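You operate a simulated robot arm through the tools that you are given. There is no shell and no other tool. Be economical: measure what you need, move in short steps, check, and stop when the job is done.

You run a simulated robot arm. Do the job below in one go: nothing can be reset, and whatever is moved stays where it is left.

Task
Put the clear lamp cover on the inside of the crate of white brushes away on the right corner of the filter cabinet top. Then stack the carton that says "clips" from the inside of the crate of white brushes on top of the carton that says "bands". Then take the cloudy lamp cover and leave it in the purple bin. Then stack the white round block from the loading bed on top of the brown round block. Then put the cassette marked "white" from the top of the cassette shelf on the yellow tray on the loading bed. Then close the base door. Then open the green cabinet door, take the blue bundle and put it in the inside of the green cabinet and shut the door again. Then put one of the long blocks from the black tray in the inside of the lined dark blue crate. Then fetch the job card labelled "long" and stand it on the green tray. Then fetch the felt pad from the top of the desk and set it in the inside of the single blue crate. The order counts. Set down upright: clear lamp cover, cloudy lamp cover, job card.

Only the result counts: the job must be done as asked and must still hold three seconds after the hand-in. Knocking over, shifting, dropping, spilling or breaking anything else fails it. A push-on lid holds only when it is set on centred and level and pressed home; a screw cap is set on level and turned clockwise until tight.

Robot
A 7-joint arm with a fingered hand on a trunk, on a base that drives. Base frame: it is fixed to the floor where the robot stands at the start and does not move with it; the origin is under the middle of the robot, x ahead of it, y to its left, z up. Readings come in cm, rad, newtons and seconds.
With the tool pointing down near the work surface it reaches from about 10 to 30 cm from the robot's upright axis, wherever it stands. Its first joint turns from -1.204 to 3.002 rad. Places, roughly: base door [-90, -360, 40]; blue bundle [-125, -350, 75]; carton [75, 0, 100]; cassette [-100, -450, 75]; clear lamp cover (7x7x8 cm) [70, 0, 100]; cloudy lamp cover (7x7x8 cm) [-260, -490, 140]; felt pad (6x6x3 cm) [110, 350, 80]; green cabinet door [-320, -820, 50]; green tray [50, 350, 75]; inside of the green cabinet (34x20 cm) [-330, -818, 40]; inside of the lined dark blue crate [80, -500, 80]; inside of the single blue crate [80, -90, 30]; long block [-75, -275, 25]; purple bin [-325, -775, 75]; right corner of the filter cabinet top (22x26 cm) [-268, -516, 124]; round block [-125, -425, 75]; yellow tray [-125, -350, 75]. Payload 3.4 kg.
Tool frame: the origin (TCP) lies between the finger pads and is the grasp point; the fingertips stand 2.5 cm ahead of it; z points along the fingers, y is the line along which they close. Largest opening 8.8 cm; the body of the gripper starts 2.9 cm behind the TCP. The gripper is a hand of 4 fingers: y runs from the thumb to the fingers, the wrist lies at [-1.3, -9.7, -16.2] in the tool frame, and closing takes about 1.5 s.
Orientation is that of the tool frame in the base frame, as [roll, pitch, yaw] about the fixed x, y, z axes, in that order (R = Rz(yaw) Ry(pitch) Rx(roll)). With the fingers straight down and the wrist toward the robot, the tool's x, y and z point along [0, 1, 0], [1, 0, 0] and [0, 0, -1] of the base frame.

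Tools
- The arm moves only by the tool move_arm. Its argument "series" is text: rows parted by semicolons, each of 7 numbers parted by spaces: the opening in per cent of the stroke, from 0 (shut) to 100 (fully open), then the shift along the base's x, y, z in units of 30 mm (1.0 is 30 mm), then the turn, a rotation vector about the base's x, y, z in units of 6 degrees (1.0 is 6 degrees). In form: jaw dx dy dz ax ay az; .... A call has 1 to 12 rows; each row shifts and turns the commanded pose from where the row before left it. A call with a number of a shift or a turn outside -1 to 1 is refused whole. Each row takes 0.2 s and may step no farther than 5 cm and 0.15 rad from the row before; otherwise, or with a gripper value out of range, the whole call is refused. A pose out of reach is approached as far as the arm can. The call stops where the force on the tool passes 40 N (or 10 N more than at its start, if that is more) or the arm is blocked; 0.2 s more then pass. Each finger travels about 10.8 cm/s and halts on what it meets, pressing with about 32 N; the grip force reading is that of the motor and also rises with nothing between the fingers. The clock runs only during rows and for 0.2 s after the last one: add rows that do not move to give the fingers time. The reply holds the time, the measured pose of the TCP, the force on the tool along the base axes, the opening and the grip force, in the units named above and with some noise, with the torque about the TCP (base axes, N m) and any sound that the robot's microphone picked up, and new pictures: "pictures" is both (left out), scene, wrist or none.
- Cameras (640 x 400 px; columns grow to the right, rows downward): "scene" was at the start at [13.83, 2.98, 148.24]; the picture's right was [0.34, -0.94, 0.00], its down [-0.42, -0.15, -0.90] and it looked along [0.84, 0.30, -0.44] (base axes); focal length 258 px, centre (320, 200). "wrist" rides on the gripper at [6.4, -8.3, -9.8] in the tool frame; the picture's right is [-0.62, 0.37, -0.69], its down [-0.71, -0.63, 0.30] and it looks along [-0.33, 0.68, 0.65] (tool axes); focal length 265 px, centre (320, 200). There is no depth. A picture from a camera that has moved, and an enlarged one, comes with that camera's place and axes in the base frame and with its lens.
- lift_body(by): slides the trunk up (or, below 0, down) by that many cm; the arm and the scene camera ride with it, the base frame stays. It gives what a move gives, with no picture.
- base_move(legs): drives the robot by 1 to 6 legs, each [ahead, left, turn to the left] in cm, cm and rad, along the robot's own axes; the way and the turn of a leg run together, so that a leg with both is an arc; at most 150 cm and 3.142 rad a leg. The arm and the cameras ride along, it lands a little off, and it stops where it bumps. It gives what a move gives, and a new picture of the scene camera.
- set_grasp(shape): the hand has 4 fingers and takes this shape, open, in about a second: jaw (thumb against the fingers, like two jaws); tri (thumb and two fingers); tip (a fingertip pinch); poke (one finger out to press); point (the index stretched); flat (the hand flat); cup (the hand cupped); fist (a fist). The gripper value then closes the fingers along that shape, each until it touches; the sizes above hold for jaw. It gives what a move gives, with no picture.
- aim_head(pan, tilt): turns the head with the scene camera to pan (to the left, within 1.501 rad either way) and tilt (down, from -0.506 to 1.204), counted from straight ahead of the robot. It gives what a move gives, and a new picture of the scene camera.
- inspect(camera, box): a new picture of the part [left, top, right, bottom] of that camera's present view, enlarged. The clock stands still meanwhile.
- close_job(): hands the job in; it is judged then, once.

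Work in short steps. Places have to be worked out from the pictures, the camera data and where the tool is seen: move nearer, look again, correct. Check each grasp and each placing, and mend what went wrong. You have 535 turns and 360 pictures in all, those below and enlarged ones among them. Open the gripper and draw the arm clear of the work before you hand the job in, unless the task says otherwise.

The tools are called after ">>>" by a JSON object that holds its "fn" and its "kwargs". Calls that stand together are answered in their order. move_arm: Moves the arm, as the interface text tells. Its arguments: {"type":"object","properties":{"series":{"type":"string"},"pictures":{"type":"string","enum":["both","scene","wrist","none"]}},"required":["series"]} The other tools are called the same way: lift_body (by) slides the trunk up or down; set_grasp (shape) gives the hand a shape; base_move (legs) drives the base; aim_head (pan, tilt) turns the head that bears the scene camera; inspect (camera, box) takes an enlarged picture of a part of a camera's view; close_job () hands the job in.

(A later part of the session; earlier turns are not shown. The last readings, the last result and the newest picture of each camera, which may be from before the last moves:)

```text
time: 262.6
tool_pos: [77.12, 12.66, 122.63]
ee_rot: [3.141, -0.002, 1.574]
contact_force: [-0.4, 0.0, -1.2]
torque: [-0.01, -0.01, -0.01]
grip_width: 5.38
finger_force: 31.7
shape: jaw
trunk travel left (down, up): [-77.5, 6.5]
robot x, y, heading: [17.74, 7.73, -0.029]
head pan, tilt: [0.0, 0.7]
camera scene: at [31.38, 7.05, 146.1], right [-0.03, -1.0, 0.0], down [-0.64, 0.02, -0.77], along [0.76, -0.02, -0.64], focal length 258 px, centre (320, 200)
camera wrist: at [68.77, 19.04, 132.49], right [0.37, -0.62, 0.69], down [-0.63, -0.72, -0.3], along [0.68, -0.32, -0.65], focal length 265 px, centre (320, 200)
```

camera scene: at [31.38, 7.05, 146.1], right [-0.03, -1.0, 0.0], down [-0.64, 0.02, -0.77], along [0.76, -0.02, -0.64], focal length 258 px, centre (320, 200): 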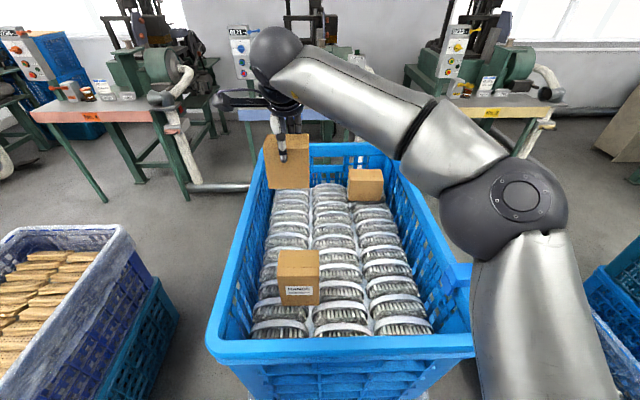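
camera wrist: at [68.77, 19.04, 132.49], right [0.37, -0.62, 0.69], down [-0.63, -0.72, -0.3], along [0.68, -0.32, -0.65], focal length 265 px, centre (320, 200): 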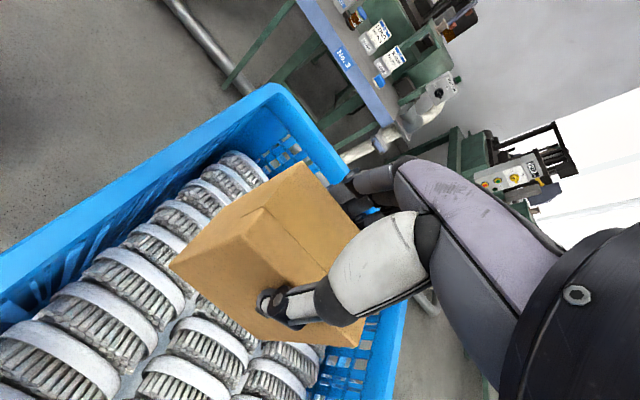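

Held (5.38 cm). Bands re-estimated at (60.2, 10.3). I bring clips over it at a height with clearance.

>>> {"fn": "move_arm", "kwargs": {"series": "45 -0.94 -0.13 0.15 0 0 0;45 -0.94 -0.13 0.15 0 0 0;45 -0.94 -0.13 0.15 0 0 0;45 -0.94 -0.13 0 0 0 0;45 -0.94 -0.13 0 0 0 0;45 -0.94 -0.15 0 0 0 0", "pictures": "both"}}

>>> {"fn": "inspect", "kwargs": {"camera": "scene", "box": [220, 180, 380, 320]}}

```text
time: 264.0
tool_pos: [60.08, 10.15, 123.9]
ee_rot: [-3.141, -0.001, 1.571]
contact_force: [-0.8, -0.4, -2.6]
torque: [0.01, -0.02, -0.01]
grip_width: 5.35
finger_force: 32.6
shape: jaw
trunk travel left (down, up): [-77.5, 6.5]
robot x, y, heading: [17.7, 7.39, -0.029]
head pan, tilt: [0.0, 0.7]
camera scene: at [31.28, 6.95, 146.11], right [-0.03, -1.0, 0.0], down [-0.64, 0.02, -0.77], along [0.77, -0.02, -0.64], focal length 258 px, centre (320, 200)
camera wrist: at [51.76, 16.46, 133.74], right [0.37, -0.62, 0.69], down [-0.63, -0.71, -0.31], along [0.68, -0.32, -0.65], focal length 265 px, centre (320, 200)
```

scene: 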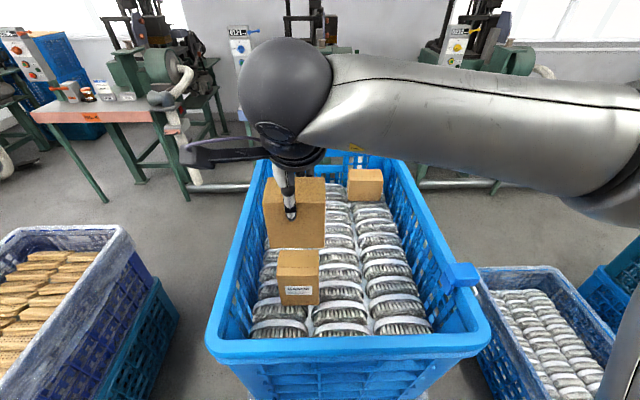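
wrist: 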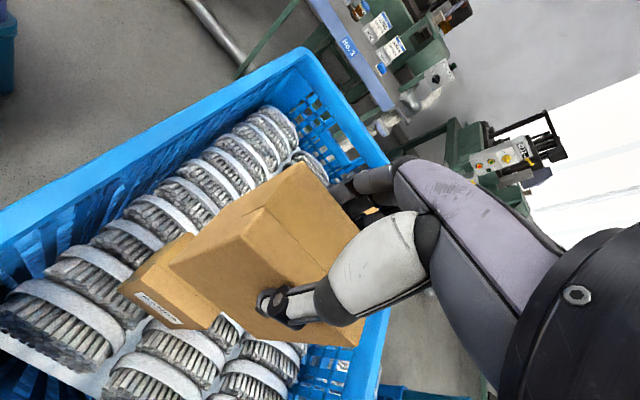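

```text
2.86 times, centred on (300, 250) of scene
camera zoom: at [31.28, 6.95, 146.11], right [-0.03, -1.0, 0.0], down [-0.64, 0.02, -0.77], along [0.77, -0.02, -0.64], focal length 736 px, centre (377, 57)
```

zoom: 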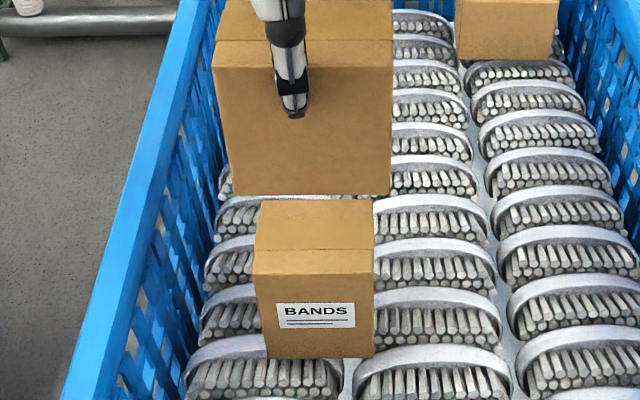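

Computed: bands centre (60.4, 10.1), top ≈107; clips bottom is 9.4 below TCP. I nudge and lower to just above contact.

>>> {"fn": "move_arm", "kwargs": {"series": "45 0.1 0.1 -1 0 0 0;45 0 0 -0.8 0 0 0;45 0 0 -0.3 0 0 0;45 0 0 -0.1 0 0 0", "pictures": "both"}}

>>> {"fn": "inspect", "kwargs": {"camera": "scene", "box": [220, 180, 380, 320]}}

```text
time: 265.0
tool_pos: [60.7, 10.53, 117.32]
ee_rot: [-3.142, 0.0, 1.572]
contact_force: [-0.2, -0.2, -2.1]
torque: [0.01, -0.01, -0.01]
grip_width: 5.4
finger_force: 32.3
shape: jaw
trunk travel left (down, up): [-77.5, 6.5]
robot x, y, heading: [17.75, 7.55, -0.028]
head pan, tilt: [0.0, 0.7]
camera scene: at [31.42, 7.0, 146.1], right [-0.03, -1.0, 0.0], down [-0.64, 0.02, -0.76], along [0.76, -0.02, -0.64], focal length 258 px, centre (320, 200)
camera wrist: at [52.29, 16.86, 127.14], right [0.37, -0.62, 0.69], down [-0.63, -0.71, -0.3], along [0.68, -0.32, -0.65], focal length 265 px, centre (320, 200)
```

scene: 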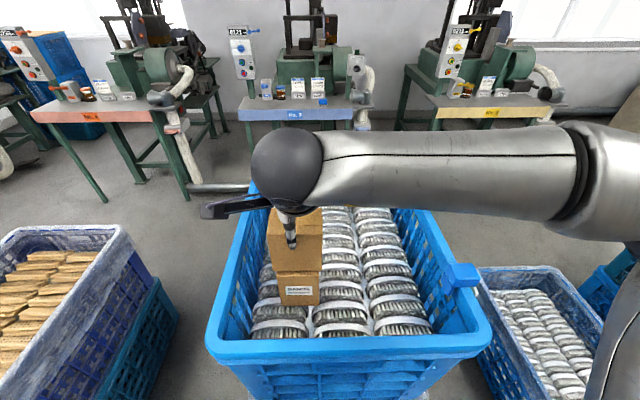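
wrist: 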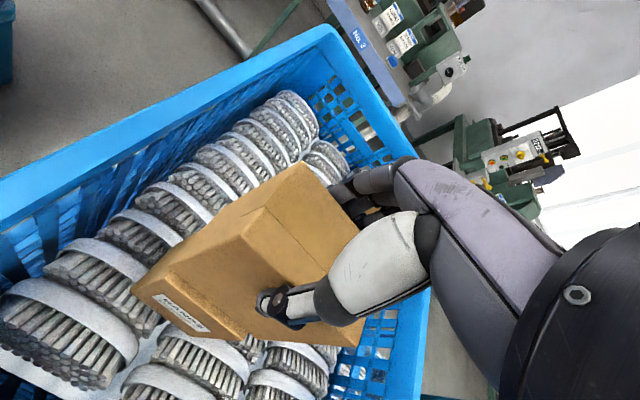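

```text
2.86 times, centred on (300, 250) of scene
camera zoom: at [31.42, 7.0, 146.1], right [-0.03, -1.0, 0.0], down [-0.64, 0.02, -0.76], along [0.76, -0.02, -0.64], focal length 736 px, centre (377, 57)
```

zoom: 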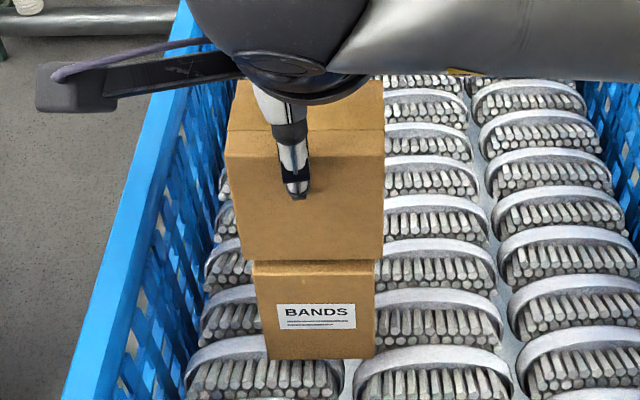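

Well centred, just about to touch. I lower in tiny steps.

>>> {"fn": "move_arm", "kwargs": {"series": "45 -0.08 -0.05 -0.1 0 0 0;45 0 0 -0.1 0 0 0;45 0 0 -0.08 0 0 0", "pictures": "none"}}

```text
time: 265.8
tool_pos: [60.48, 10.25, 116.54]
ee_rot: [3.14, -0.002, 1.573]
contact_force: [0.8, -0.1, 4.2]
torque: [0.01, 0.02, 0.04]
grip_width: 5.36
finger_force: 32.2
shape: jaw
trunk travel left (down, up): [-77.5, 6.5]
robot x, y, heading: [17.82, 7.5, -0.029]
head pan, tilt: [0.0, 0.7]
```

>>> {"fn": "move_arm", "kwargs": {"series": "45 0 0 -0.06 0 0 0;45 0 0 0 0 0 0", "pictures": "scene"}}

```text
time: 266.4
tool_pos: [60.25, 10.34, 116.42]
ee_rot: [3.138, -0.001, 1.573]
contact_force: [2.4, 0.8, 15.2]
torque: [-0.08, -0.04, 0.02]
grip_width: 5.34
finger_force: 32.1
shape: jaw
trunk travel left (down, up): [-77.5, 6.5]
robot x, y, heading: [17.63, 7.29, -0.028]
head pan, tilt: [0.0, 0.7]
camera scene: at [31.27, 7.0, 146.13], right [-0.03, -1.0, 0.0], down [-0.64, 0.02, -0.77], along [0.77, -0.02, -0.64], focal length 258 px, centre (320, 200)
```

scene: 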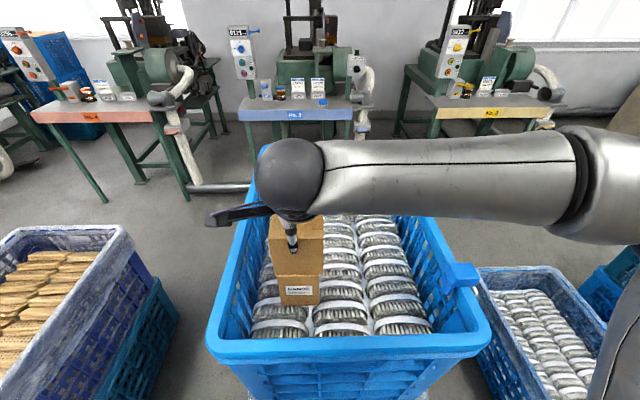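

Contact at 15 N. I open slowly.

>>> {"fn": "move_arm", "kwargs": {"series": "62 0 0 0 0 0 0;70 0 0 0 0 0 0;80 0 0 0 0 0 0;95 0 0 0 0 0 0;100 0 0 0 0 0 0;100 0 0 0.5 0 0 0;100 0 0 1 0 0 0;100 0 0 1 0 0 0;100 0 0 1 0 0 0;100 0 0 1 0 0 0;100 0 0 1 0 0 0", "pictures": "both"}}

```text
time: 268.8
tool_pos: [60.27, 10.3, 132.97]
ee_rot: [-3.141, 0.0, 1.573]
contact_force: [-0.3, 0.5, -0.3]
torque: [0.02, 0.0, 0.0]
grip_width: 8.77
finger_force: 0.1
shape: jaw
trunk travel left (down, up): [-77.5, 6.5]
robot x, y, heading: [17.92, 7.33, -0.032]
head pan, tilt: [0.0, 0.7]
camera scene: at [31.35, 7.06, 146.1], right [-0.03, -1.0, 0.0], down [-0.64, 0.02, -0.77], along [0.76, -0.02, -0.64], focal length 258 px, centre (320, 200)
camera wrist: at [51.83, 16.72, 142.85], right [0.37, -0.62, 0.69], down [-0.63, -0.72, -0.3], along [0.68, -0.32, -0.65], focal length 265 px, centre (320, 200)
```

scene: 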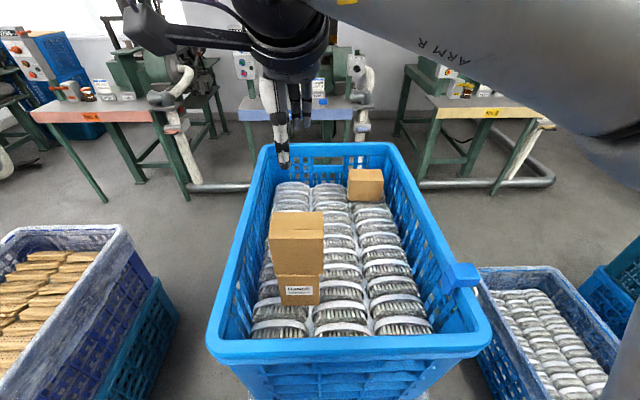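
wrist: 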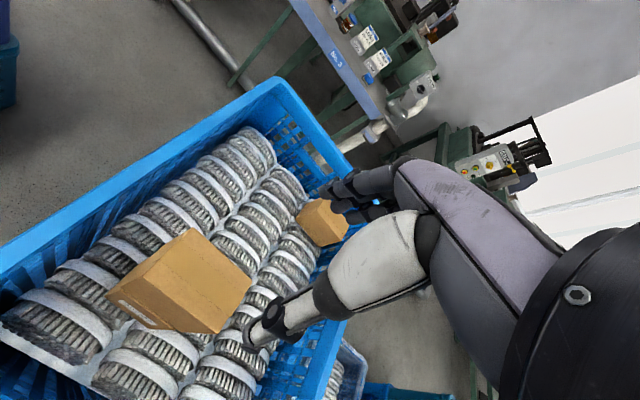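

The stack stands well. I retract the arm and head back south toward the filter cabinet.

>>> {"fn": "move_arm", "kwargs": {"series": "100 0 0 1 0 0 0;100 0 0 1 0 0 0;100 0 0 1 0 0 0;100 0 0 1 0 0 0;100 -1 0 0 0 0 0;100 -1 -0.1 0 0 0 0;100 -1 -0.1 0 0 0 0;100 -1 -0.1 0 0 0 0", "pictures": "none"}}

>>> {"fn": "base_move", "kwargs": {"legs": [[-21, 0, 0], [0, 0, -1.54], [140, 0, 0], [140, 0, 0], [130, 0, 0]]}}

```text
time: 270.6
tool_pos: [48.28, 9.33, 145.0]
ee_rot: [-3.141, -0.001, 1.57]
contact_force: [0.4, -0.5, -0.4]
torque: [-0.01, 0.0, 0.01]
grip_width: 8.76
finger_force: 0.0
shape: jaw
trunk travel left (down, up): [-77.5, 6.5]
robot x, y, heading: [17.79, 7.71, -0.032]
head pan, tilt: [0.0, 0.7]
```

```text
time: 295.4
tool_pos: [-10.74, -432.54, 144.92]
ee_rot: [3.141, 0.0, 0.005]
contact_force: [-0.3, -0.6, -0.2]
torque: [0.01, -0.03, -0.01]
grip_width: 8.77
finger_force: 0.1
shape: jaw
trunk travel left (down, up): [-77.5, 6.5]
robot x, y, heading: [-12.87, -402.05, -1.598]
head pan, tilt: [0.0, 0.7]
camera scene: at [-12.89, -415.38, 146.1], right [-1.0, 0.03, 0.0], down [0.02, 0.64, -0.76], along [-0.02, -0.76, -0.64], focal length 258 px, centre (320, 200)
```

scene: 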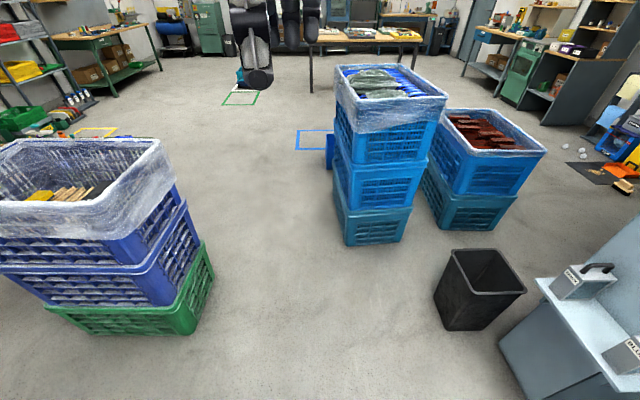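

Clear. I continue: shift to x≈12, south to y≈−708, turn west and drive to x≈−223.

>>> {"fn": "base_move", "kwargs": {"legs": [[60, 25, 0.027], [130, 0, 0], [116, 0, 0], [0, 0, -1.571], [120, 0, 0], [114, 0, 0]]}}

>>> {"fn": "aim_head", "kwargs": {"pan": -0.9, "tilt": 0.4}}

```text
time: 325.4
tool_pos: [-251.73, -711.46, 145.08]
ee_rot: [3.141, 0.0, -1.532]
contact_force: [0.5, -0.2, 0.2]
torque: [-0.03, -0.01, -0.04]
grip_width: 8.77
finger_force: 0.0
shape: jaw
trunk travel left (down, up): [-77.5, 6.5]
robot x, y, heading: [-220.81, -708.31, -3.133]
head pan, tilt: [0.0, 0.7]
camera scene: at [-234.4, -708.66, 146.1], right [-0.01, 1.0, 0.0], down [0.64, 0.01, -0.76], along [-0.76, -0.01, -0.64], focal length 258 px, centre (320, 200)
```

scene: 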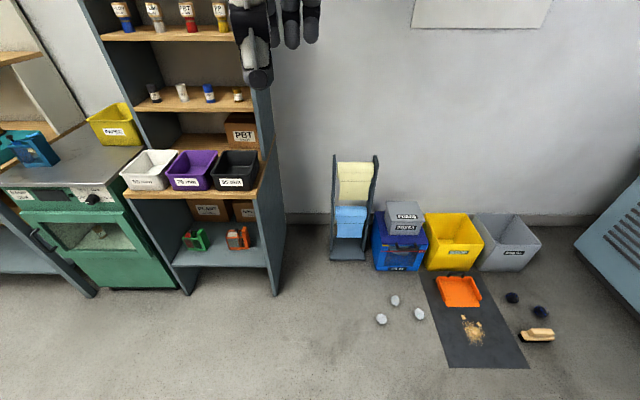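

```text
time: 326.6
tool_pos: [-251.76, -711.61, 144.97]
ee_rot: [3.141, -0.002, -1.533]
contact_force: [-0.2, 0.0, 0.3]
torque: [-0.02, 0.02, 0.02]
grip_width: 8.77
finger_force: 0.0
shape: jaw
trunk travel left (down, up): [-77.5, 6.5]
robot x, y, heading: [-221.24, -708.36, -3.13]
head pan, tilt: [-0.901, 0.4]
camera scene: at [-231.72, -701.38, 148.78], right [0.78, 0.63, 0.0], down [0.24, -0.3, -0.92], along [-0.58, 0.72, -0.39], focal length 258 px, centre (320, 200)
```

scene: 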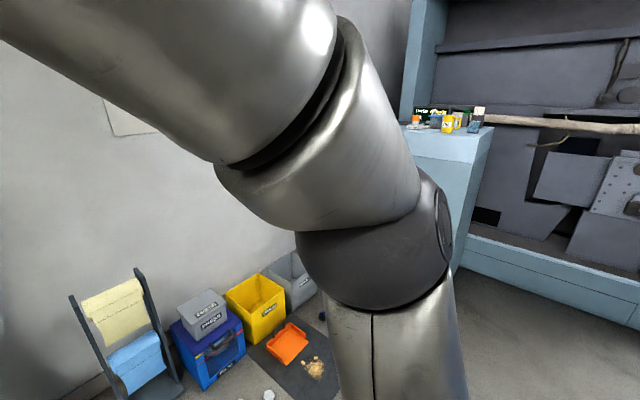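

I strafe right up to the cabinet's east side and turn to face the cloudy cover.

>>> {"fn": "base_move", "kwargs": {"legs": [[0, -100, 0], [0, -86, 0], [0, 0, -0.7]]}}

>>> {"fn": "aim_head", "kwargs": {"pan": -0.1, "tilt": 0.55}}

```text
time: 337.9
tool_pos: [-248.49, -505.23, 144.92]
ee_rot: [3.141, -0.002, -2.218]
contact_force: [0.4, 0.1, -0.3]
torque: [0.0, -0.01, -0.01]
grip_width: 8.74
finger_force: 0.1
shape: jaw
trunk travel left (down, up): [-77.5, 6.5]
robot x, y, heading: [-223.08, -521.88, 2.466]
head pan, tilt: [-0.901, 0.4]
camera scene: at [-226.52, -509.86, 148.79], right [1.0, -0.01, 0.0], down [0.0, -0.39, -0.92], along [0.01, 0.92, -0.39], focal length 258 px, centre (320, 200)
```

scene: 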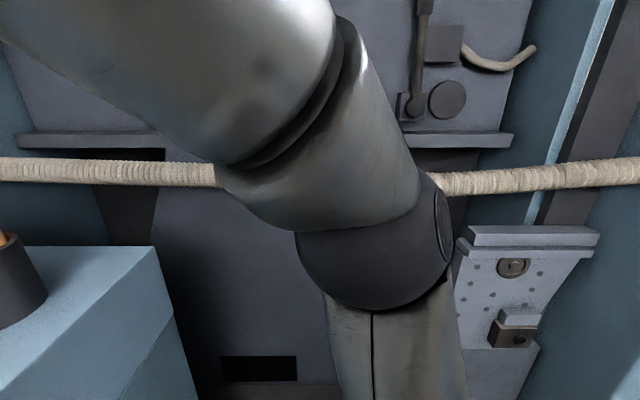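

```text
time: 339.0
tool_pos: [-248.5, -505.12, 144.88]
ee_rot: [3.141, 0.0, -2.219]
contact_force: [0.5, 0.4, -0.1]
torque: [0.01, 0.02, 0.0]
grip_width: 8.78
finger_force: 0.0
shape: jaw
trunk travel left (down, up): [-77.5, 6.5]
robot x, y, heading: [-223.1, -522.6, 2.466]
head pan, tilt: [-0.099, 0.55]
camera scene: at [-232.98, -512.82, 147.42], right [0.7, 0.71, 0.0], down [0.37, -0.37, -0.85], along [-0.61, 0.6, -0.52], focal length 258 px, centre (320, 200)
```

scene: 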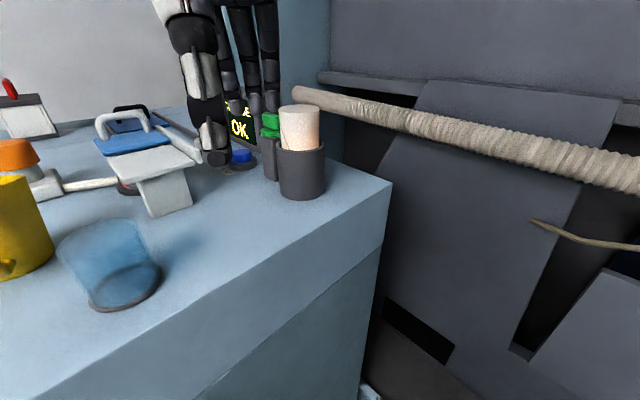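

Cover centre (−264.5, −486.3), top ≈138.7, cup rim ≈132.2, a bottle close on its far side. I turn the hand 26° so the fingers clear the bottle and move over it.

>>> {"fn": "move_arm", "kwargs": {"series": "100 -0.762 0.895 0.1 0 0 -0.614;100 -0.762 0.895 0.1 0 0 -0.614;100 -0.762 0.895 0.1 0 0 -0.614;100 -0.762 0.895 0 0 0 -0.614;100 -0.762 0.895 0 0 0 -0.614;100 -0.762 0.895 0 0 0 -0.614;100 -0.762 0.895 0 0 0 -0.614", "pictures": "both"}}

```text
time: 340.6
tool_pos: [-260.68, -489.26, 142.59]
ee_rot: [-3.14, -0.003, -2.624]
contact_force: [0.8, -0.2, -0.3]
torque: [0.01, -0.01, 0.01]
grip_width: 8.76
finger_force: 0.1
shape: jaw
out of reach, approached as far as the arm can: row 5, 6, 7
trunk travel left (down, up): [-77.5, 6.5]
robot x, y, heading: [-222.9, -522.08, 2.461]
head pan, tilt: [-0.099, 0.55]
camera scene: at [-232.92, -512.88, 147.42], right [0.7, 0.71, 0.0], down [0.37, -0.37, -0.85], along [-0.61, 0.6, -0.52], focal length 258 px, centre (320, 200)
camera wrist: at [-262.24, -499.74, 152.45], right [0.36, 0.63, 0.69], down [0.93, -0.19, -0.3], along [-0.06, 0.76, -0.65], focal length 265 px, centre (320, 200)
```

scene: 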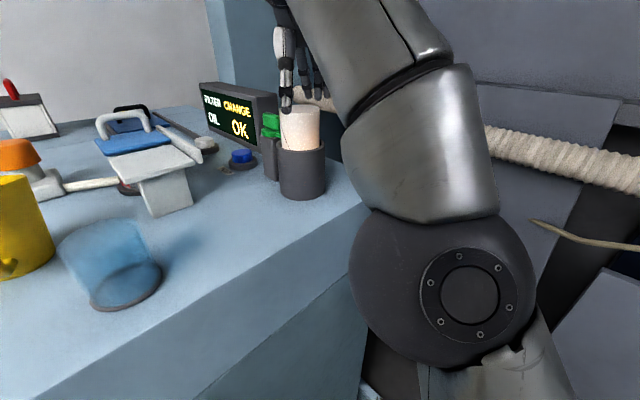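
wrist: 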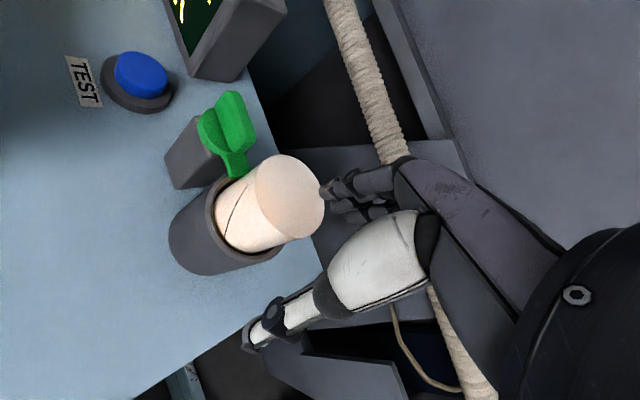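

Out of reach by ~5 cm. I raise the trunk 6 cm and inch the base 5 cm ahead.

>>> {"fn": "lift_body", "kwargs": {"by": 6}}

>>> {"fn": "base_move", "kwargs": {"legs": [[5, 0, 0]]}}

```text
time: 341.6
tool_pos: [-260.79, -489.39, 148.6]
ee_rot: [-3.141, 0.002, -2.625]
contact_force: [1.2, 0.0, 0.3]
torque: [0.01, 0.03, -0.02]
grip_width: 8.78
finger_force: 0.1
shape: jaw
trunk travel left (down, up): [-83.5, 0.5]
robot x, y, heading: [-222.96, -522.06, 2.466]
head pan, tilt: [-0.099, 0.55]
```

```text
time: 342.4
tool_pos: [-262.47, -488.26, 148.59]
ee_rot: [-3.139, 0.0, -2.613]
contact_force: [0.4, -0.1, -0.3]
torque: [-0.02, 0.01, -0.01]
grip_width: 8.79
finger_force: 0.1
shape: jaw
trunk travel left (down, up): [-83.5, 0.5]
robot x, y, heading: [-223.9, -520.75, 2.478]
head pan, tilt: [-0.099, 0.55]
stopped in leg 1: the robot was blocked; the commanded pose is now the measured one
camera scene: at [-234.37, -511.58, 153.39], right [0.69, 0.72, 0.0], down [0.38, -0.36, -0.85], along [-0.61, 0.59, -0.52], focal length 258 px, centre (320, 200)
```

scene: 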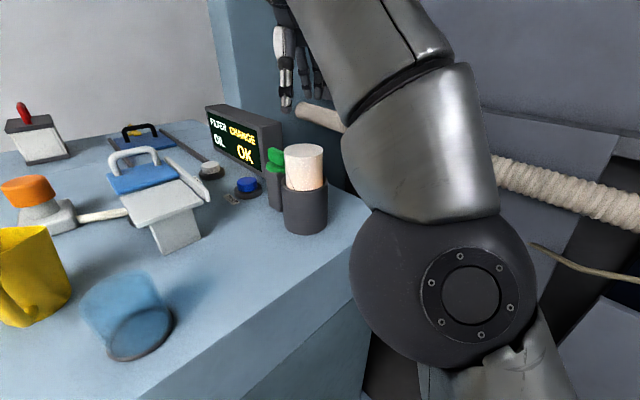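

Base bumped after ~2 cm (cabinet unmoved). From here I move the hand the last 2–3 cm and look.

>>> {"fn": "move_arm", "kwargs": {"series": "100 -0.35 0.35 -0.5 0 0 0;100 -0.35 0.35 -0.5 0 0 0;100 0 0 -0.3 0 0 0", "pictures": "both"}}

```text
time: 343.2
tool_pos: [-264.13, -486.42, 144.79]
ee_rot: [3.141, -0.001, -2.614]
contact_force: [0.5, -0.1, 0.5]
torque: [-0.03, 0.0, 0.03]
grip_width: 8.76
finger_force: 0.0
shape: jaw
trunk travel left (down, up): [-83.5, 0.5]
robot x, y, heading: [-223.96, -520.62, 2.479]
head pan, tilt: [-0.099, 0.55]
camera scene: at [-234.01, -511.7, 153.42], right [0.69, 0.72, 0.0], down [0.38, -0.36, -0.85], along [-0.62, 0.59, -0.52], focal length 258 px, centre (320, 200)
camera wrist: at [-265.52, -496.94, 154.51], right [0.35, 0.63, 0.69], down [0.93, -0.18, -0.31], along [-0.07, 0.75, -0.65], focal length 265 px, centre (320, 200)
```

scene: 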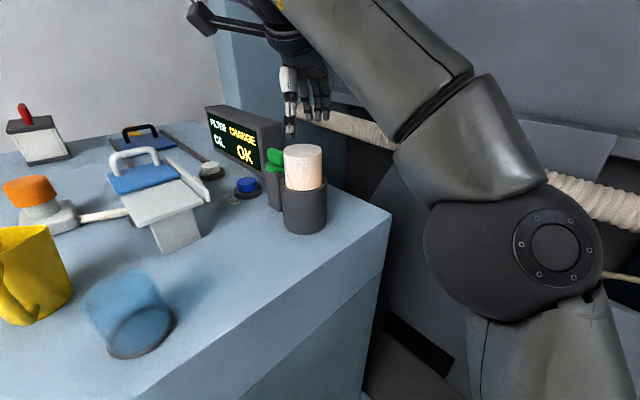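
wrist: 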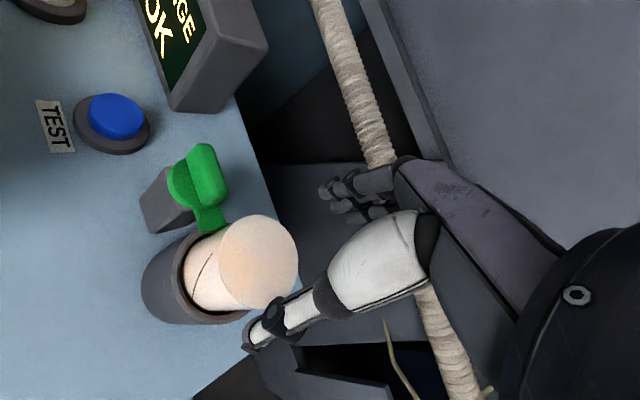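

Aligned within 0.4 cm. I lower to z≈136 so the fingertips stop above the cup rim.

>>> {"fn": "move_arm", "kwargs": {"series": "100 -0.1 -0.05 -1 0 0 0;100 0 0 -1 0 0 0;100 0 0 -0.6 0 0 0;100 0 0 -0.35 0 0 0", "pictures": "both"}}

```text
time: 344.2
tool_pos: [-264.53, -486.72, 136.23]
ee_rot: [3.134, -0.006, -2.612]
contact_force: [-5.7, -0.4, 24.1]
torque: [0.03, -0.07, -0.02]
grip_width: 8.78
finger_force: 0.1
shape: jaw
trunk travel left (down, up): [-83.5, 0.5]
robot x, y, heading: [-223.83, -520.7, 2.476]
head pan, tilt: [-0.099, 0.55]
camera scene: at [-234.1, -512.04, 153.49], right [0.69, 0.72, 0.0], down [0.38, -0.36, -0.85], along [-0.62, 0.59, -0.52], focal length 258 px, centre (320, 200)
camera wrist: at [-265.9, -497.3, 146.02], right [0.36, 0.63, 0.69], down [0.93, -0.18, -0.31], along [-0.07, 0.76, -0.65], focal length 265 px, centre (320, 200)
```

scene: 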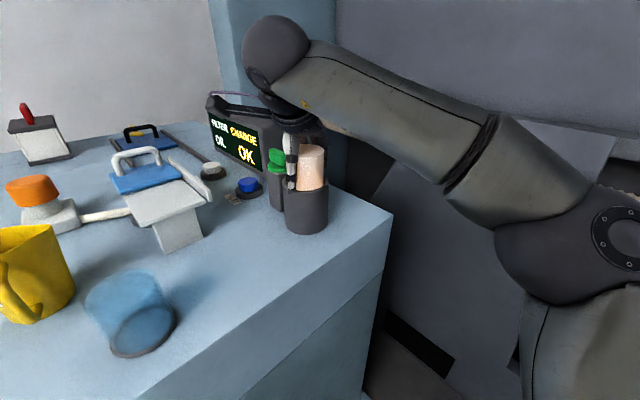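
wrist: 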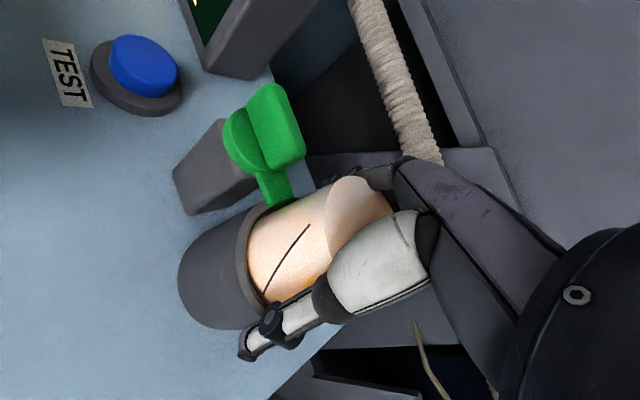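

Contact 24 N; I ease up 0.6 cm and close.

>>> {"fn": "move_arm", "kwargs": {"series": "100 0 0 0.2 0 0 0;85 0 0 0 0 0 0;72 0 0 0 0 0 0;60 0 0 0 0 0 0;50 0 0 0 0 0 0;50 0 0 0 0 0 0", "pictures": "both"}}

```text
time: 345.6
tool_pos: [-264.47, -486.58, 136.54]
ee_rot: [-3.141, 0.0, -2.613]
contact_force: [0.0, -1.7, 2.1]
torque: [0.01, 0.01, -0.05]
grip_width: 5.1
finger_force: 32.1
shape: jaw
trunk travel left (down, up): [-83.5, 0.5]
robot x, y, heading: [-224.03, -520.88, 2.476]
head pan, tilt: [-0.099, 0.55]
camera scene: at [-234.14, -511.83, 153.42], right [0.69, 0.72, 0.0], down [0.38, -0.36, -0.85], along [-0.62, 0.59, -0.52], focal length 258 px, centre (320, 200)
camera wrist: at [-265.96, -497.06, 146.25], right [0.35, 0.63, 0.69], down [0.93, -0.18, -0.3], along [-0.06, 0.75, -0.65], focal length 265 px, centre (320, 200)
```

scene: 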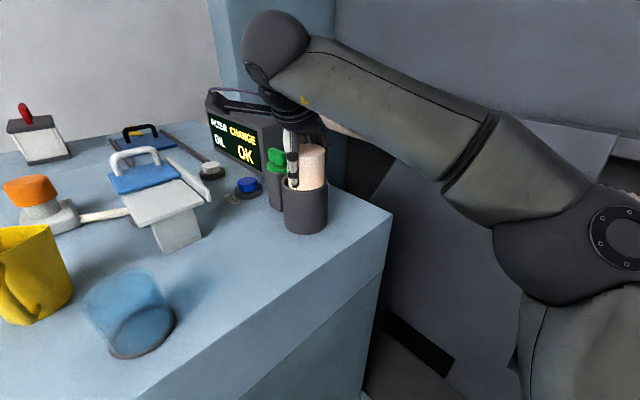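
wrist: 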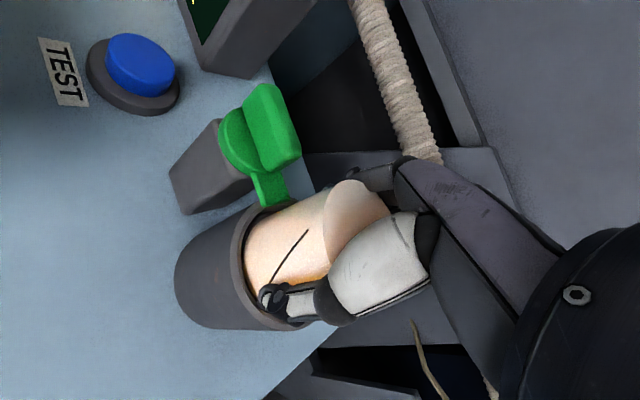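

Gripped at 5.1 cm. I lift straight up slowly.

>>> {"fn": "move_arm", "kwargs": {"series": "50 0 0 0.3 0 0 0;50 0 0 0.4 0 0 0;50 0 0 0.5 0 0 0;50 0 0 0.7 0 0 0;50 0 0 0.7 0 0 0", "pictures": "both"}}

```text
time: 346.9
tool_pos: [-264.75, -486.56, 144.37]
ee_rot: [3.141, 0.001, -2.612]
contact_force: [-0.6, -0.3, -0.4]
torque: [0.04, 0.01, -0.04]
grip_width: 5.12
finger_force: 31.7
shape: jaw
trunk travel left (down, up): [-83.5, 0.5]
robot x, y, heading: [-223.66, -520.95, 2.478]
head pan, tilt: [-0.099, 0.55]
camera scene: at [-234.24, -511.83, 153.41], right [0.69, 0.72, 0.0], down [0.38, -0.36, -0.85], along [-0.62, 0.59, -0.52], focal length 258 px, centre (320, 200)
camera wrist: at [-266.17, -497.02, 154.15], right [0.35, 0.63, 0.69], down [0.93, -0.18, -0.3], along [-0.06, 0.75, -0.65], focal length 265 px, centre (320, 200)
```

scene: 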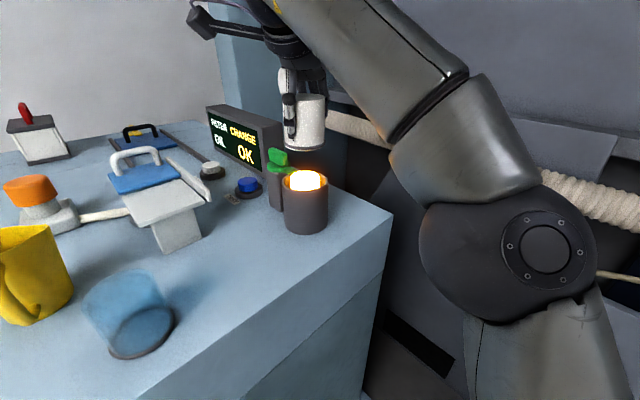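
wrist: 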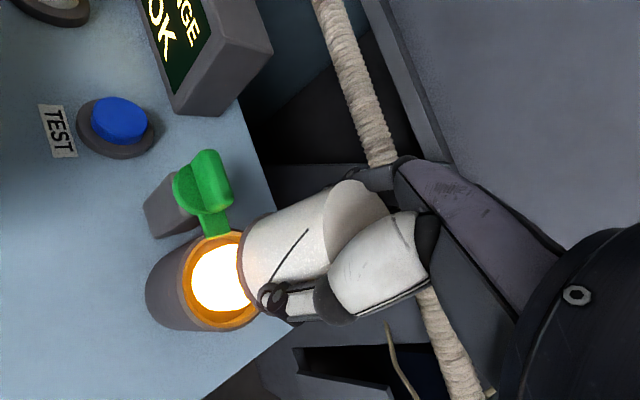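

The lamp cover is out (bulb glows in the socket). I raise a bit, retract the arm, and back off.

>>> {"fn": "move_arm", "kwargs": {"series": "50 0 0 0.5 0 0 0;50 0.8 -0.65 0.2 0 0 0;50 0.8 -0.65 0 0 0 0.6;50 0.8 -0.65 0 0 0 0.6;50 0.8 -0.65 0 0 0 0.6;50 0.8 -0.65 0 0 0 0.6;50 0.8 -0.65 0 0 0 0.6", "pictures": "none"}}

>>> {"fn": "base_move", "kwargs": {"legs": [[-5, 0, 0], [0, 0, 0.664], [0, 120, 0], [0, 54, 0]]}}

```text
time: 348.4
tool_pos: [-250.13, -498.31, 146.45]
ee_rot: [3.139, -0.001, -2.299]
contact_force: [0.8, -0.6, -0.6]
torque: [-0.01, 0.04, 0.03]
grip_width: 5.06
finger_force: 31.6
shape: jaw
trunk travel left (down, up): [-83.5, 0.5]
robot x, y, heading: [-224.29, -521.04, 2.474]
head pan, tilt: [-0.099, 0.55]
```

```text
time: 359.6
tool_pos: [-256.63, -697.34, 146.4]
ee_rot: [-3.142, 0.0, -1.642]
contact_force: [-0.2, 0.2, -0.8]
torque: [0.0, 0.0, -0.01]
grip_width: 5.08
finger_force: 31.9
shape: jaw
trunk travel left (down, up): [-83.5, 0.5]
robot x, y, heading: [-221.77, -699.27, 3.132]
head pan, tilt: [-0.099, 0.55]
camera scene: at [-235.58, -698.25, 153.41], right [0.11, 0.99, 0.0], down [0.52, -0.06, -0.85], along [-0.85, 0.09, -0.52], focal length 258 px, centre (320, 200)
```

scene: 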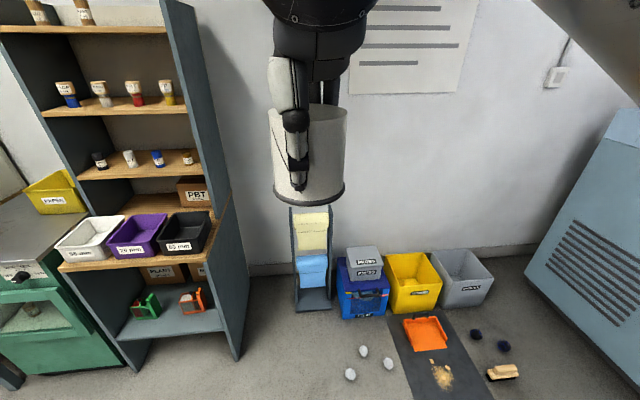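

I still hold the cover. The purple bin is around (−338, −772). I move to (−262, −773), lower the trunk 40 cm and look.

>>> {"fn": "base_move", "kwargs": {"legs": [[0, 74, 0], [40, 0, 0]]}}

>>> {"fn": "lift_body", "kwargs": {"by": -35}}

>>> {"fn": "aim_head", "kwargs": {"pan": 0, "tilt": 0.5}}

```text
time: 365.7
tool_pos: [-297.03, -770.44, 146.35]
ee_rot: [-3.141, 0.0, -1.652]
contact_force: [-0.6, 0.4, -0.3]
torque: [-0.03, -0.01, -0.02]
grip_width: 5.08
finger_force: 32.2
shape: jaw
trunk travel left (down, up): [-83.5, 0.5]
robot x, y, heading: [-262.24, -772.43, 3.125]
head pan, tilt: [-0.099, 0.55]
camera scene: at [-276.02, -771.52, 153.42], right [0.12, 0.99, 0.0], down [0.52, -0.06, -0.85], along [-0.85, 0.1, -0.52], focal length 258 px, centre (320, 200)
```

scene: 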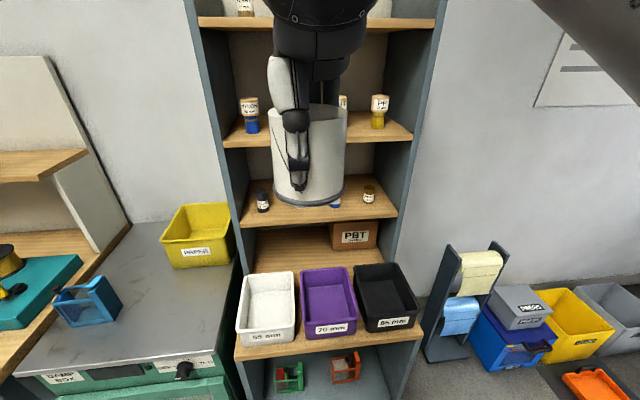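

```text
time: 369.1
tool_pos: [-297.1, -770.48, 111.5]
ee_rot: [3.141, -0.001, -1.653]
contact_force: [0.4, -0.6, -0.4]
torque: [0.0, -0.02, -0.02]
grip_width: 5.05
finger_force: 32.2
shape: jaw
trunk travel left (down, up): [-48.5, 35.5]
robot x, y, heading: [-262.51, -772.77, 3.12]
head pan, tilt: [-0.099, 0.55]
```

```text
time: 369.8
tool_pos: [-297.0, -770.26, 111.5]
ee_rot: [3.141, 0.001, -1.654]
contact_force: [0.5, 0.3, -0.2]
torque: [0.0, 0.0, 0.0]
grip_width: 5.06
finger_force: 31.7
shape: jaw
trunk travel left (down, up): [-48.5, 35.5]
robot x, y, heading: [-261.82, -772.89, 3.123]
head pan, tilt: [0.0, 0.499]
camera scene: at [-276.22, -772.4, 118.87], right [0.02, 1.0, 0.0], down [0.48, -0.01, -0.88], along [-0.88, 0.02, -0.48], focal length 258 px, centre (320, 200)
```

scene: 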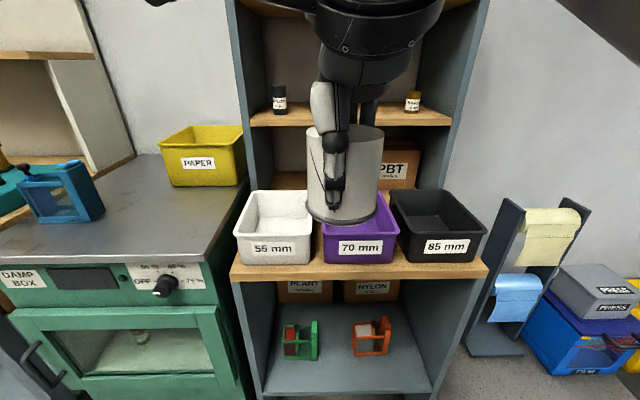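

Triangulated: purple bin x −320…−340, y −771…−755, rim z≈86.5, floor ≈80; shelf above starts at x −338, z 107. I drive 14 cm closer and shift the hand over the bin.

>>> {"fn": "base_move", "kwargs": {"legs": [[14, 0, 0]]}}

>>> {"fn": "move_arm", "kwargs": {"series": "50 -0.8 0.4 -0.5 0 0 0;50 -0.8 0.4 -0.5 0 0 0;50 -0.8 0.4 -0.5 0 0 0;50 -0.8 0.4 -0.5 0 0 0;50 -0.8 0.4 -0.5 0 0 0;50 -0.8 0.4 -0.5 0 0 0", "pictures": "both"}}

```text
time: 371.1
tool_pos: [-310.99, -770.03, 111.38]
ee_rot: [3.142, 0.001, -1.652]
contact_force: [0.3, 0.0, -0.2]
torque: [-0.03, 0.01, -0.02]
grip_width: 5.09
finger_force: 32.2
shape: jaw
trunk travel left (down, up): [-48.5, 35.5]
robot x, y, heading: [-276.7, -772.36, 3.125]
head pan, tilt: [0.0, 0.499]
camera scene: at [-290.27, -772.13, 118.86], right [0.02, 1.0, 0.0], down [0.48, -0.01, -0.88], along [-0.88, 0.02, -0.48], focal length 258 px, centre (320, 200)
```

scene: 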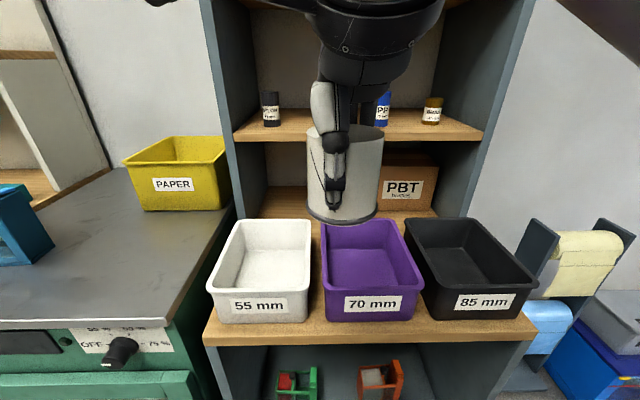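

```text
time: 372.5
tool_pos: [-325.48, -762.68, 102.32]
ee_rot: [-3.141, -0.001, -1.653]
contact_force: [-0.1, 1.1, 0.2]
torque: [0.02, -0.02, 0.04]
grip_width: 5.07
finger_force: 31.8
shape: jaw
trunk travel left (down, up): [-48.5, 35.5]
robot x, y, heading: [-276.29, -772.44, 3.124]
head pan, tilt: [0.0, 0.499]
camera scene: at [-290.23, -772.1, 118.87], right [0.02, 1.0, 0.0], down [0.48, -0.01, -0.88], along [-0.88, 0.02, -0.48], focal length 258 px, centre (320, 200)
camera wrist: at [-317.69, -769.86, 112.17], right [-0.32, 0.65, 0.69], down [0.69, 0.66, -0.3], along [-0.65, 0.38, -0.65], focal length 265 px, centre (320, 200)
```

scene: 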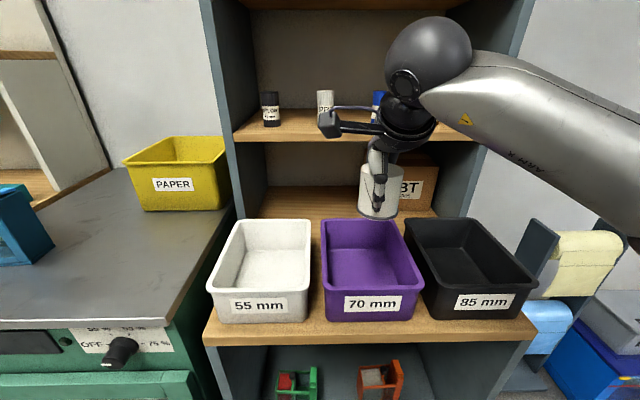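
wrist: 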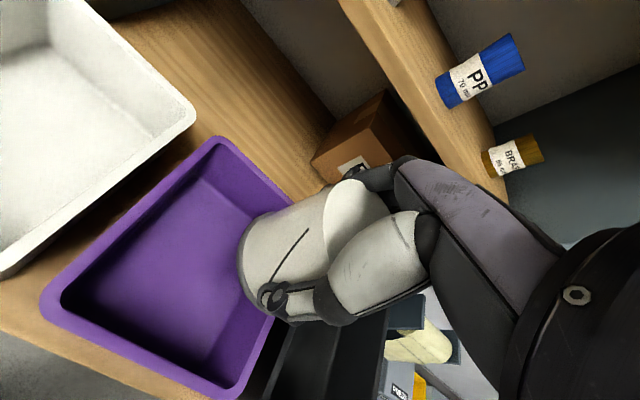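

The cover is over the bin. I nudge to x≈−327 and lower to z≈88.

>>> {"fn": "move_arm", "kwargs": {"series": "50 -0.5 0 -0.8 0 0 0;50 0 0 -1 0 0 0;50 0 0 -1 0 0 0;50 0 0 -1 0 0 0;50 0 0 -0.7 0 0 0", "pictures": "both"}}

```text
time: 373.7
tool_pos: [-326.82, -762.78, 88.85]
ee_rot: [3.141, -0.001, -1.655]
contact_force: [-0.1, 0.5, -0.2]
torque: [0.04, -0.01, 0.04]
grip_width: 5.04
finger_force: 31.7
shape: jaw
trunk travel left (down, up): [-48.5, 35.5]
robot x, y, heading: [-276.48, -772.63, 3.127]
head pan, tilt: [0.0, 0.499]
camera scene: at [-290.19, -772.12, 118.87], right [0.02, 1.0, 0.0], down [0.48, -0.01, -0.88], along [-0.88, 0.02, -0.48], focal length 258 px, centre (320, 200)
camera wrist: at [-319.15, -770.02, 98.73], right [-0.32, 0.65, 0.69], down [0.69, 0.66, -0.31], along [-0.65, 0.38, -0.65], focal length 265 px, centre (320, 200)
```

scene: 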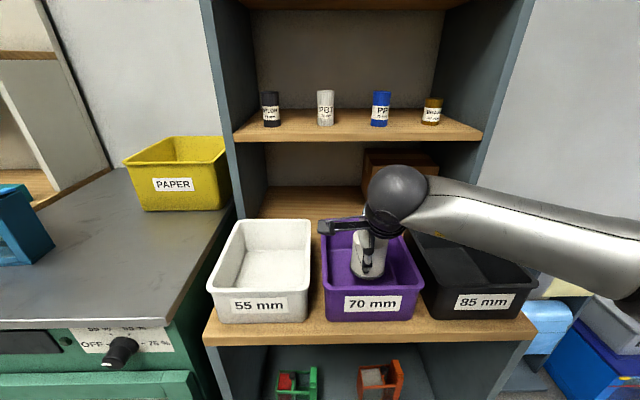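
wrist: 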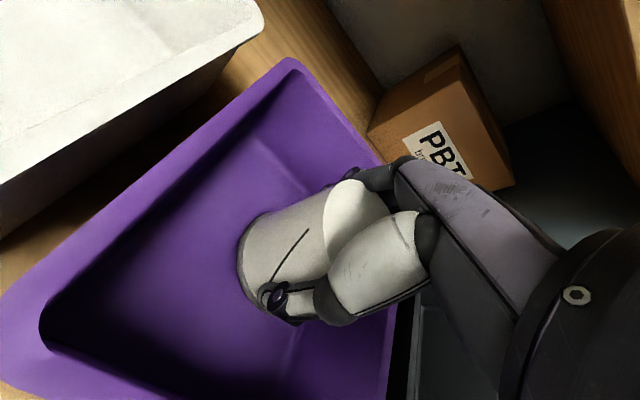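

Inside the bin. I lower in small steps to contact.

>>> {"fn": "move_arm", "kwargs": {"series": "50 0 0 -0.4 0 0 0;50 0 0 -0.25 0 0 0;50 0 0 -0.15 0 0 0;50 0 0 -0.15 0 0 0;50 0 0 -0.15 0 0 0", "pictures": "none"}}

```text
time: 374.9
tool_pos: [-326.92, -763.02, 85.65]
ee_rot: [3.141, -0.002, -1.654]
contact_force: [-0.3, -0.7, -0.3]
torque: [-0.05, -0.01, 0.02]
grip_width: 5.03
finger_force: 31.5
shape: jaw
trunk travel left (down, up): [-48.5, 35.5]
robot x, y, heading: [-276.37, -772.38, 3.127]
head pan, tilt: [0.0, 0.499]
```

>>> {"fn": "move_arm", "kwargs": {"series": "50 0 0 -0.12 0 0 0;50 0 0 -0.12 0 0 0;50 0 0 -0.12 0 0 0;50 0 0 -0.12 0 0 0", "pictures": "wrist"}}

```text
time: 375.9
tool_pos: [-326.78, -762.99, 84.76]
ee_rot: [3.128, -0.004, -1.655]
contact_force: [-3.0, 0.8, 26.9]
torque: [0.16, -0.03, 0.02]
grip_width: 5.07
finger_force: 31.8
shape: jaw
trunk travel left (down, up): [-48.5, 35.5]
robot x, y, heading: [-276.4, -772.5, 3.122]
head pan, tilt: [0.0, 0.499]
camera wrist: at [-318.94, -770.12, 94.41], right [-0.31, 0.65, 0.69], down [0.68, 0.66, -0.31], along [-0.66, 0.38, -0.65], focal length 265 px, centre (320, 200)
```

wrist: 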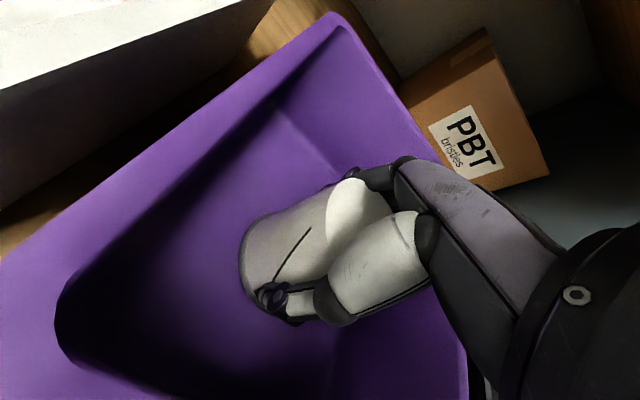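

Contact with the bin floor (27 N). I ease up slightly, open, and lift off.

>>> {"fn": "move_arm", "kwargs": {"series": "50 0 0 0.12 0 0 0;65 0 0 0 0 0 0;78 0 0 0 0 0 0;85 0 0 0 0 0 0;85 0 0 0 0 0 0;85 0 0 0.6 0 0 0;85 0 0 1 0 0 0;85 0 0 1 0 0 0;85 0 0 1 0 0 0;85 0 0 1 0 0 0;85 0.5 0 1 0 0 0;85 1 0 0.5 0 0 0", "pictures": "both"}}

```text
time: 378.5
tool_pos: [-322.38, -762.86, 102.81]
ee_rot: [3.14, -0.002, -1.652]
contact_force: [-1.3, 0.1, -0.7]
torque: [0.01, 0.0, 0.02]
grip_width: 7.49
finger_force: 0.0
shape: jaw
trunk travel left (down, up): [-48.5, 35.5]
robot x, y, heading: [-276.34, -772.29, 3.122]
head pan, tilt: [0.0, 0.499]
camera scene: at [-290.11, -772.12, 118.88], right [0.02, 1.0, 0.0], down [0.48, -0.01, -0.88], along [-0.88, 0.02, -0.48], focal length 258 px, centre (320, 200)
camera wrist: at [-314.68, -770.0, 112.61], right [-0.32, 0.65, 0.69], down [0.69, 0.66, -0.31], along [-0.66, 0.38, -0.65], focal length 265 px, centre (320, 200)
```

scene: 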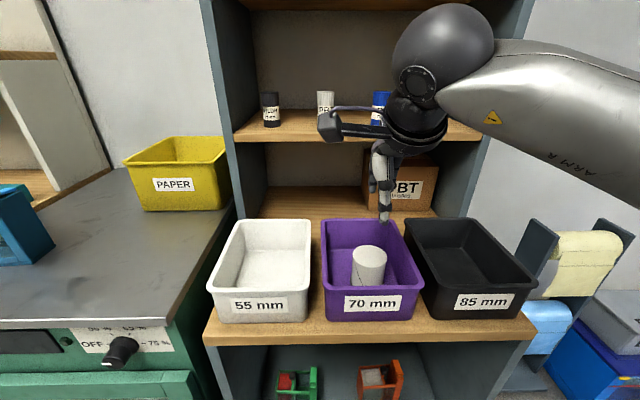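
wrist: 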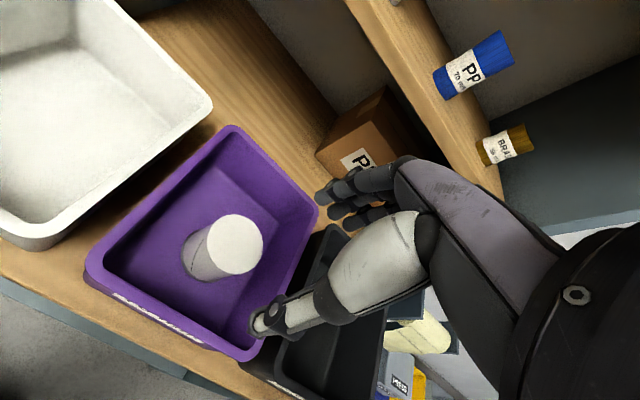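

Cloudy cover stands upright in the purple bin. I retract, raise the trunk for travel, and drive back toward the loading bed.

>>> {"fn": "move_arm", "kwargs": {"series": "100 1 -0.3 0.3 0 0 0;100 1 -0.3 0.3 0 0 0;100 1 -0.3 0 0 0 0;100 0.7 -0.3 0 0 0 0", "pictures": "none"}}

>>> {"fn": "lift_body", "kwargs": {"by": 32}}

>>> {"fn": "base_move", "kwargs": {"legs": [[-15, 0, 0], [0, -60, 0], [-120, 0, 0], [-120, 0, 0], [-36, 0, 0], [0, 0, -1.551]]}}

```text
time: 379.5
tool_pos: [-311.17, -766.57, 104.54]
ee_rot: [3.139, 0.0, -1.654]
contact_force: [-0.1, 0.3, 0.6]
torque: [-0.03, -0.02, 0.02]
grip_width: 8.75
finger_force: 0.1
shape: jaw
trunk travel left (down, up): [-48.5, 35.5]
robot x, y, heading: [-276.29, -772.37, 3.121]
head pan, tilt: [0.0, 0.499]
```

```text
time: 382.7
tool_pos: [-311.18, -766.6, 136.43]
ee_rot: [3.141, 0.0, -1.653]
contact_force: [-0.1, 0.0, -0.4]
torque: [0.02, 0.0, -0.01]
grip_width: 8.78
finger_force: 0.0
shape: jaw
trunk travel left (down, up): [-80.5, 3.5]
robot x, y, heading: [-275.93, -772.41, 3.121]
head pan, tilt: [0.0, 0.499]
```

```text
time: 404.0
tool_pos: [18.95, -685.37, 136.53]
ee_rot: [-3.141, -0.001, 3.083]
contact_force: [0.1, 0.3, 1.1]
torque: [-0.01, -0.01, 0.0]
grip_width: 8.81
finger_force: 0.1
shape: jaw
trunk travel left (down, up): [-80.5, 3.5]
robot x, y, heading: [14.15, -720.47, 1.571]
head pan, tilt: [0.0, 0.499]
camera scene: at [14.18, -706.43, 150.87], right [1.0, 0.0, 0.0], down [0.0, -0.48, -0.88], along [0.0, 0.88, -0.48], focal length 258 px, centre (320, 200)
```

scene: 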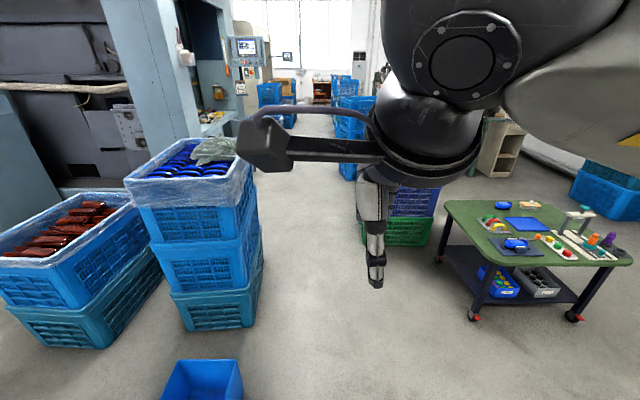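

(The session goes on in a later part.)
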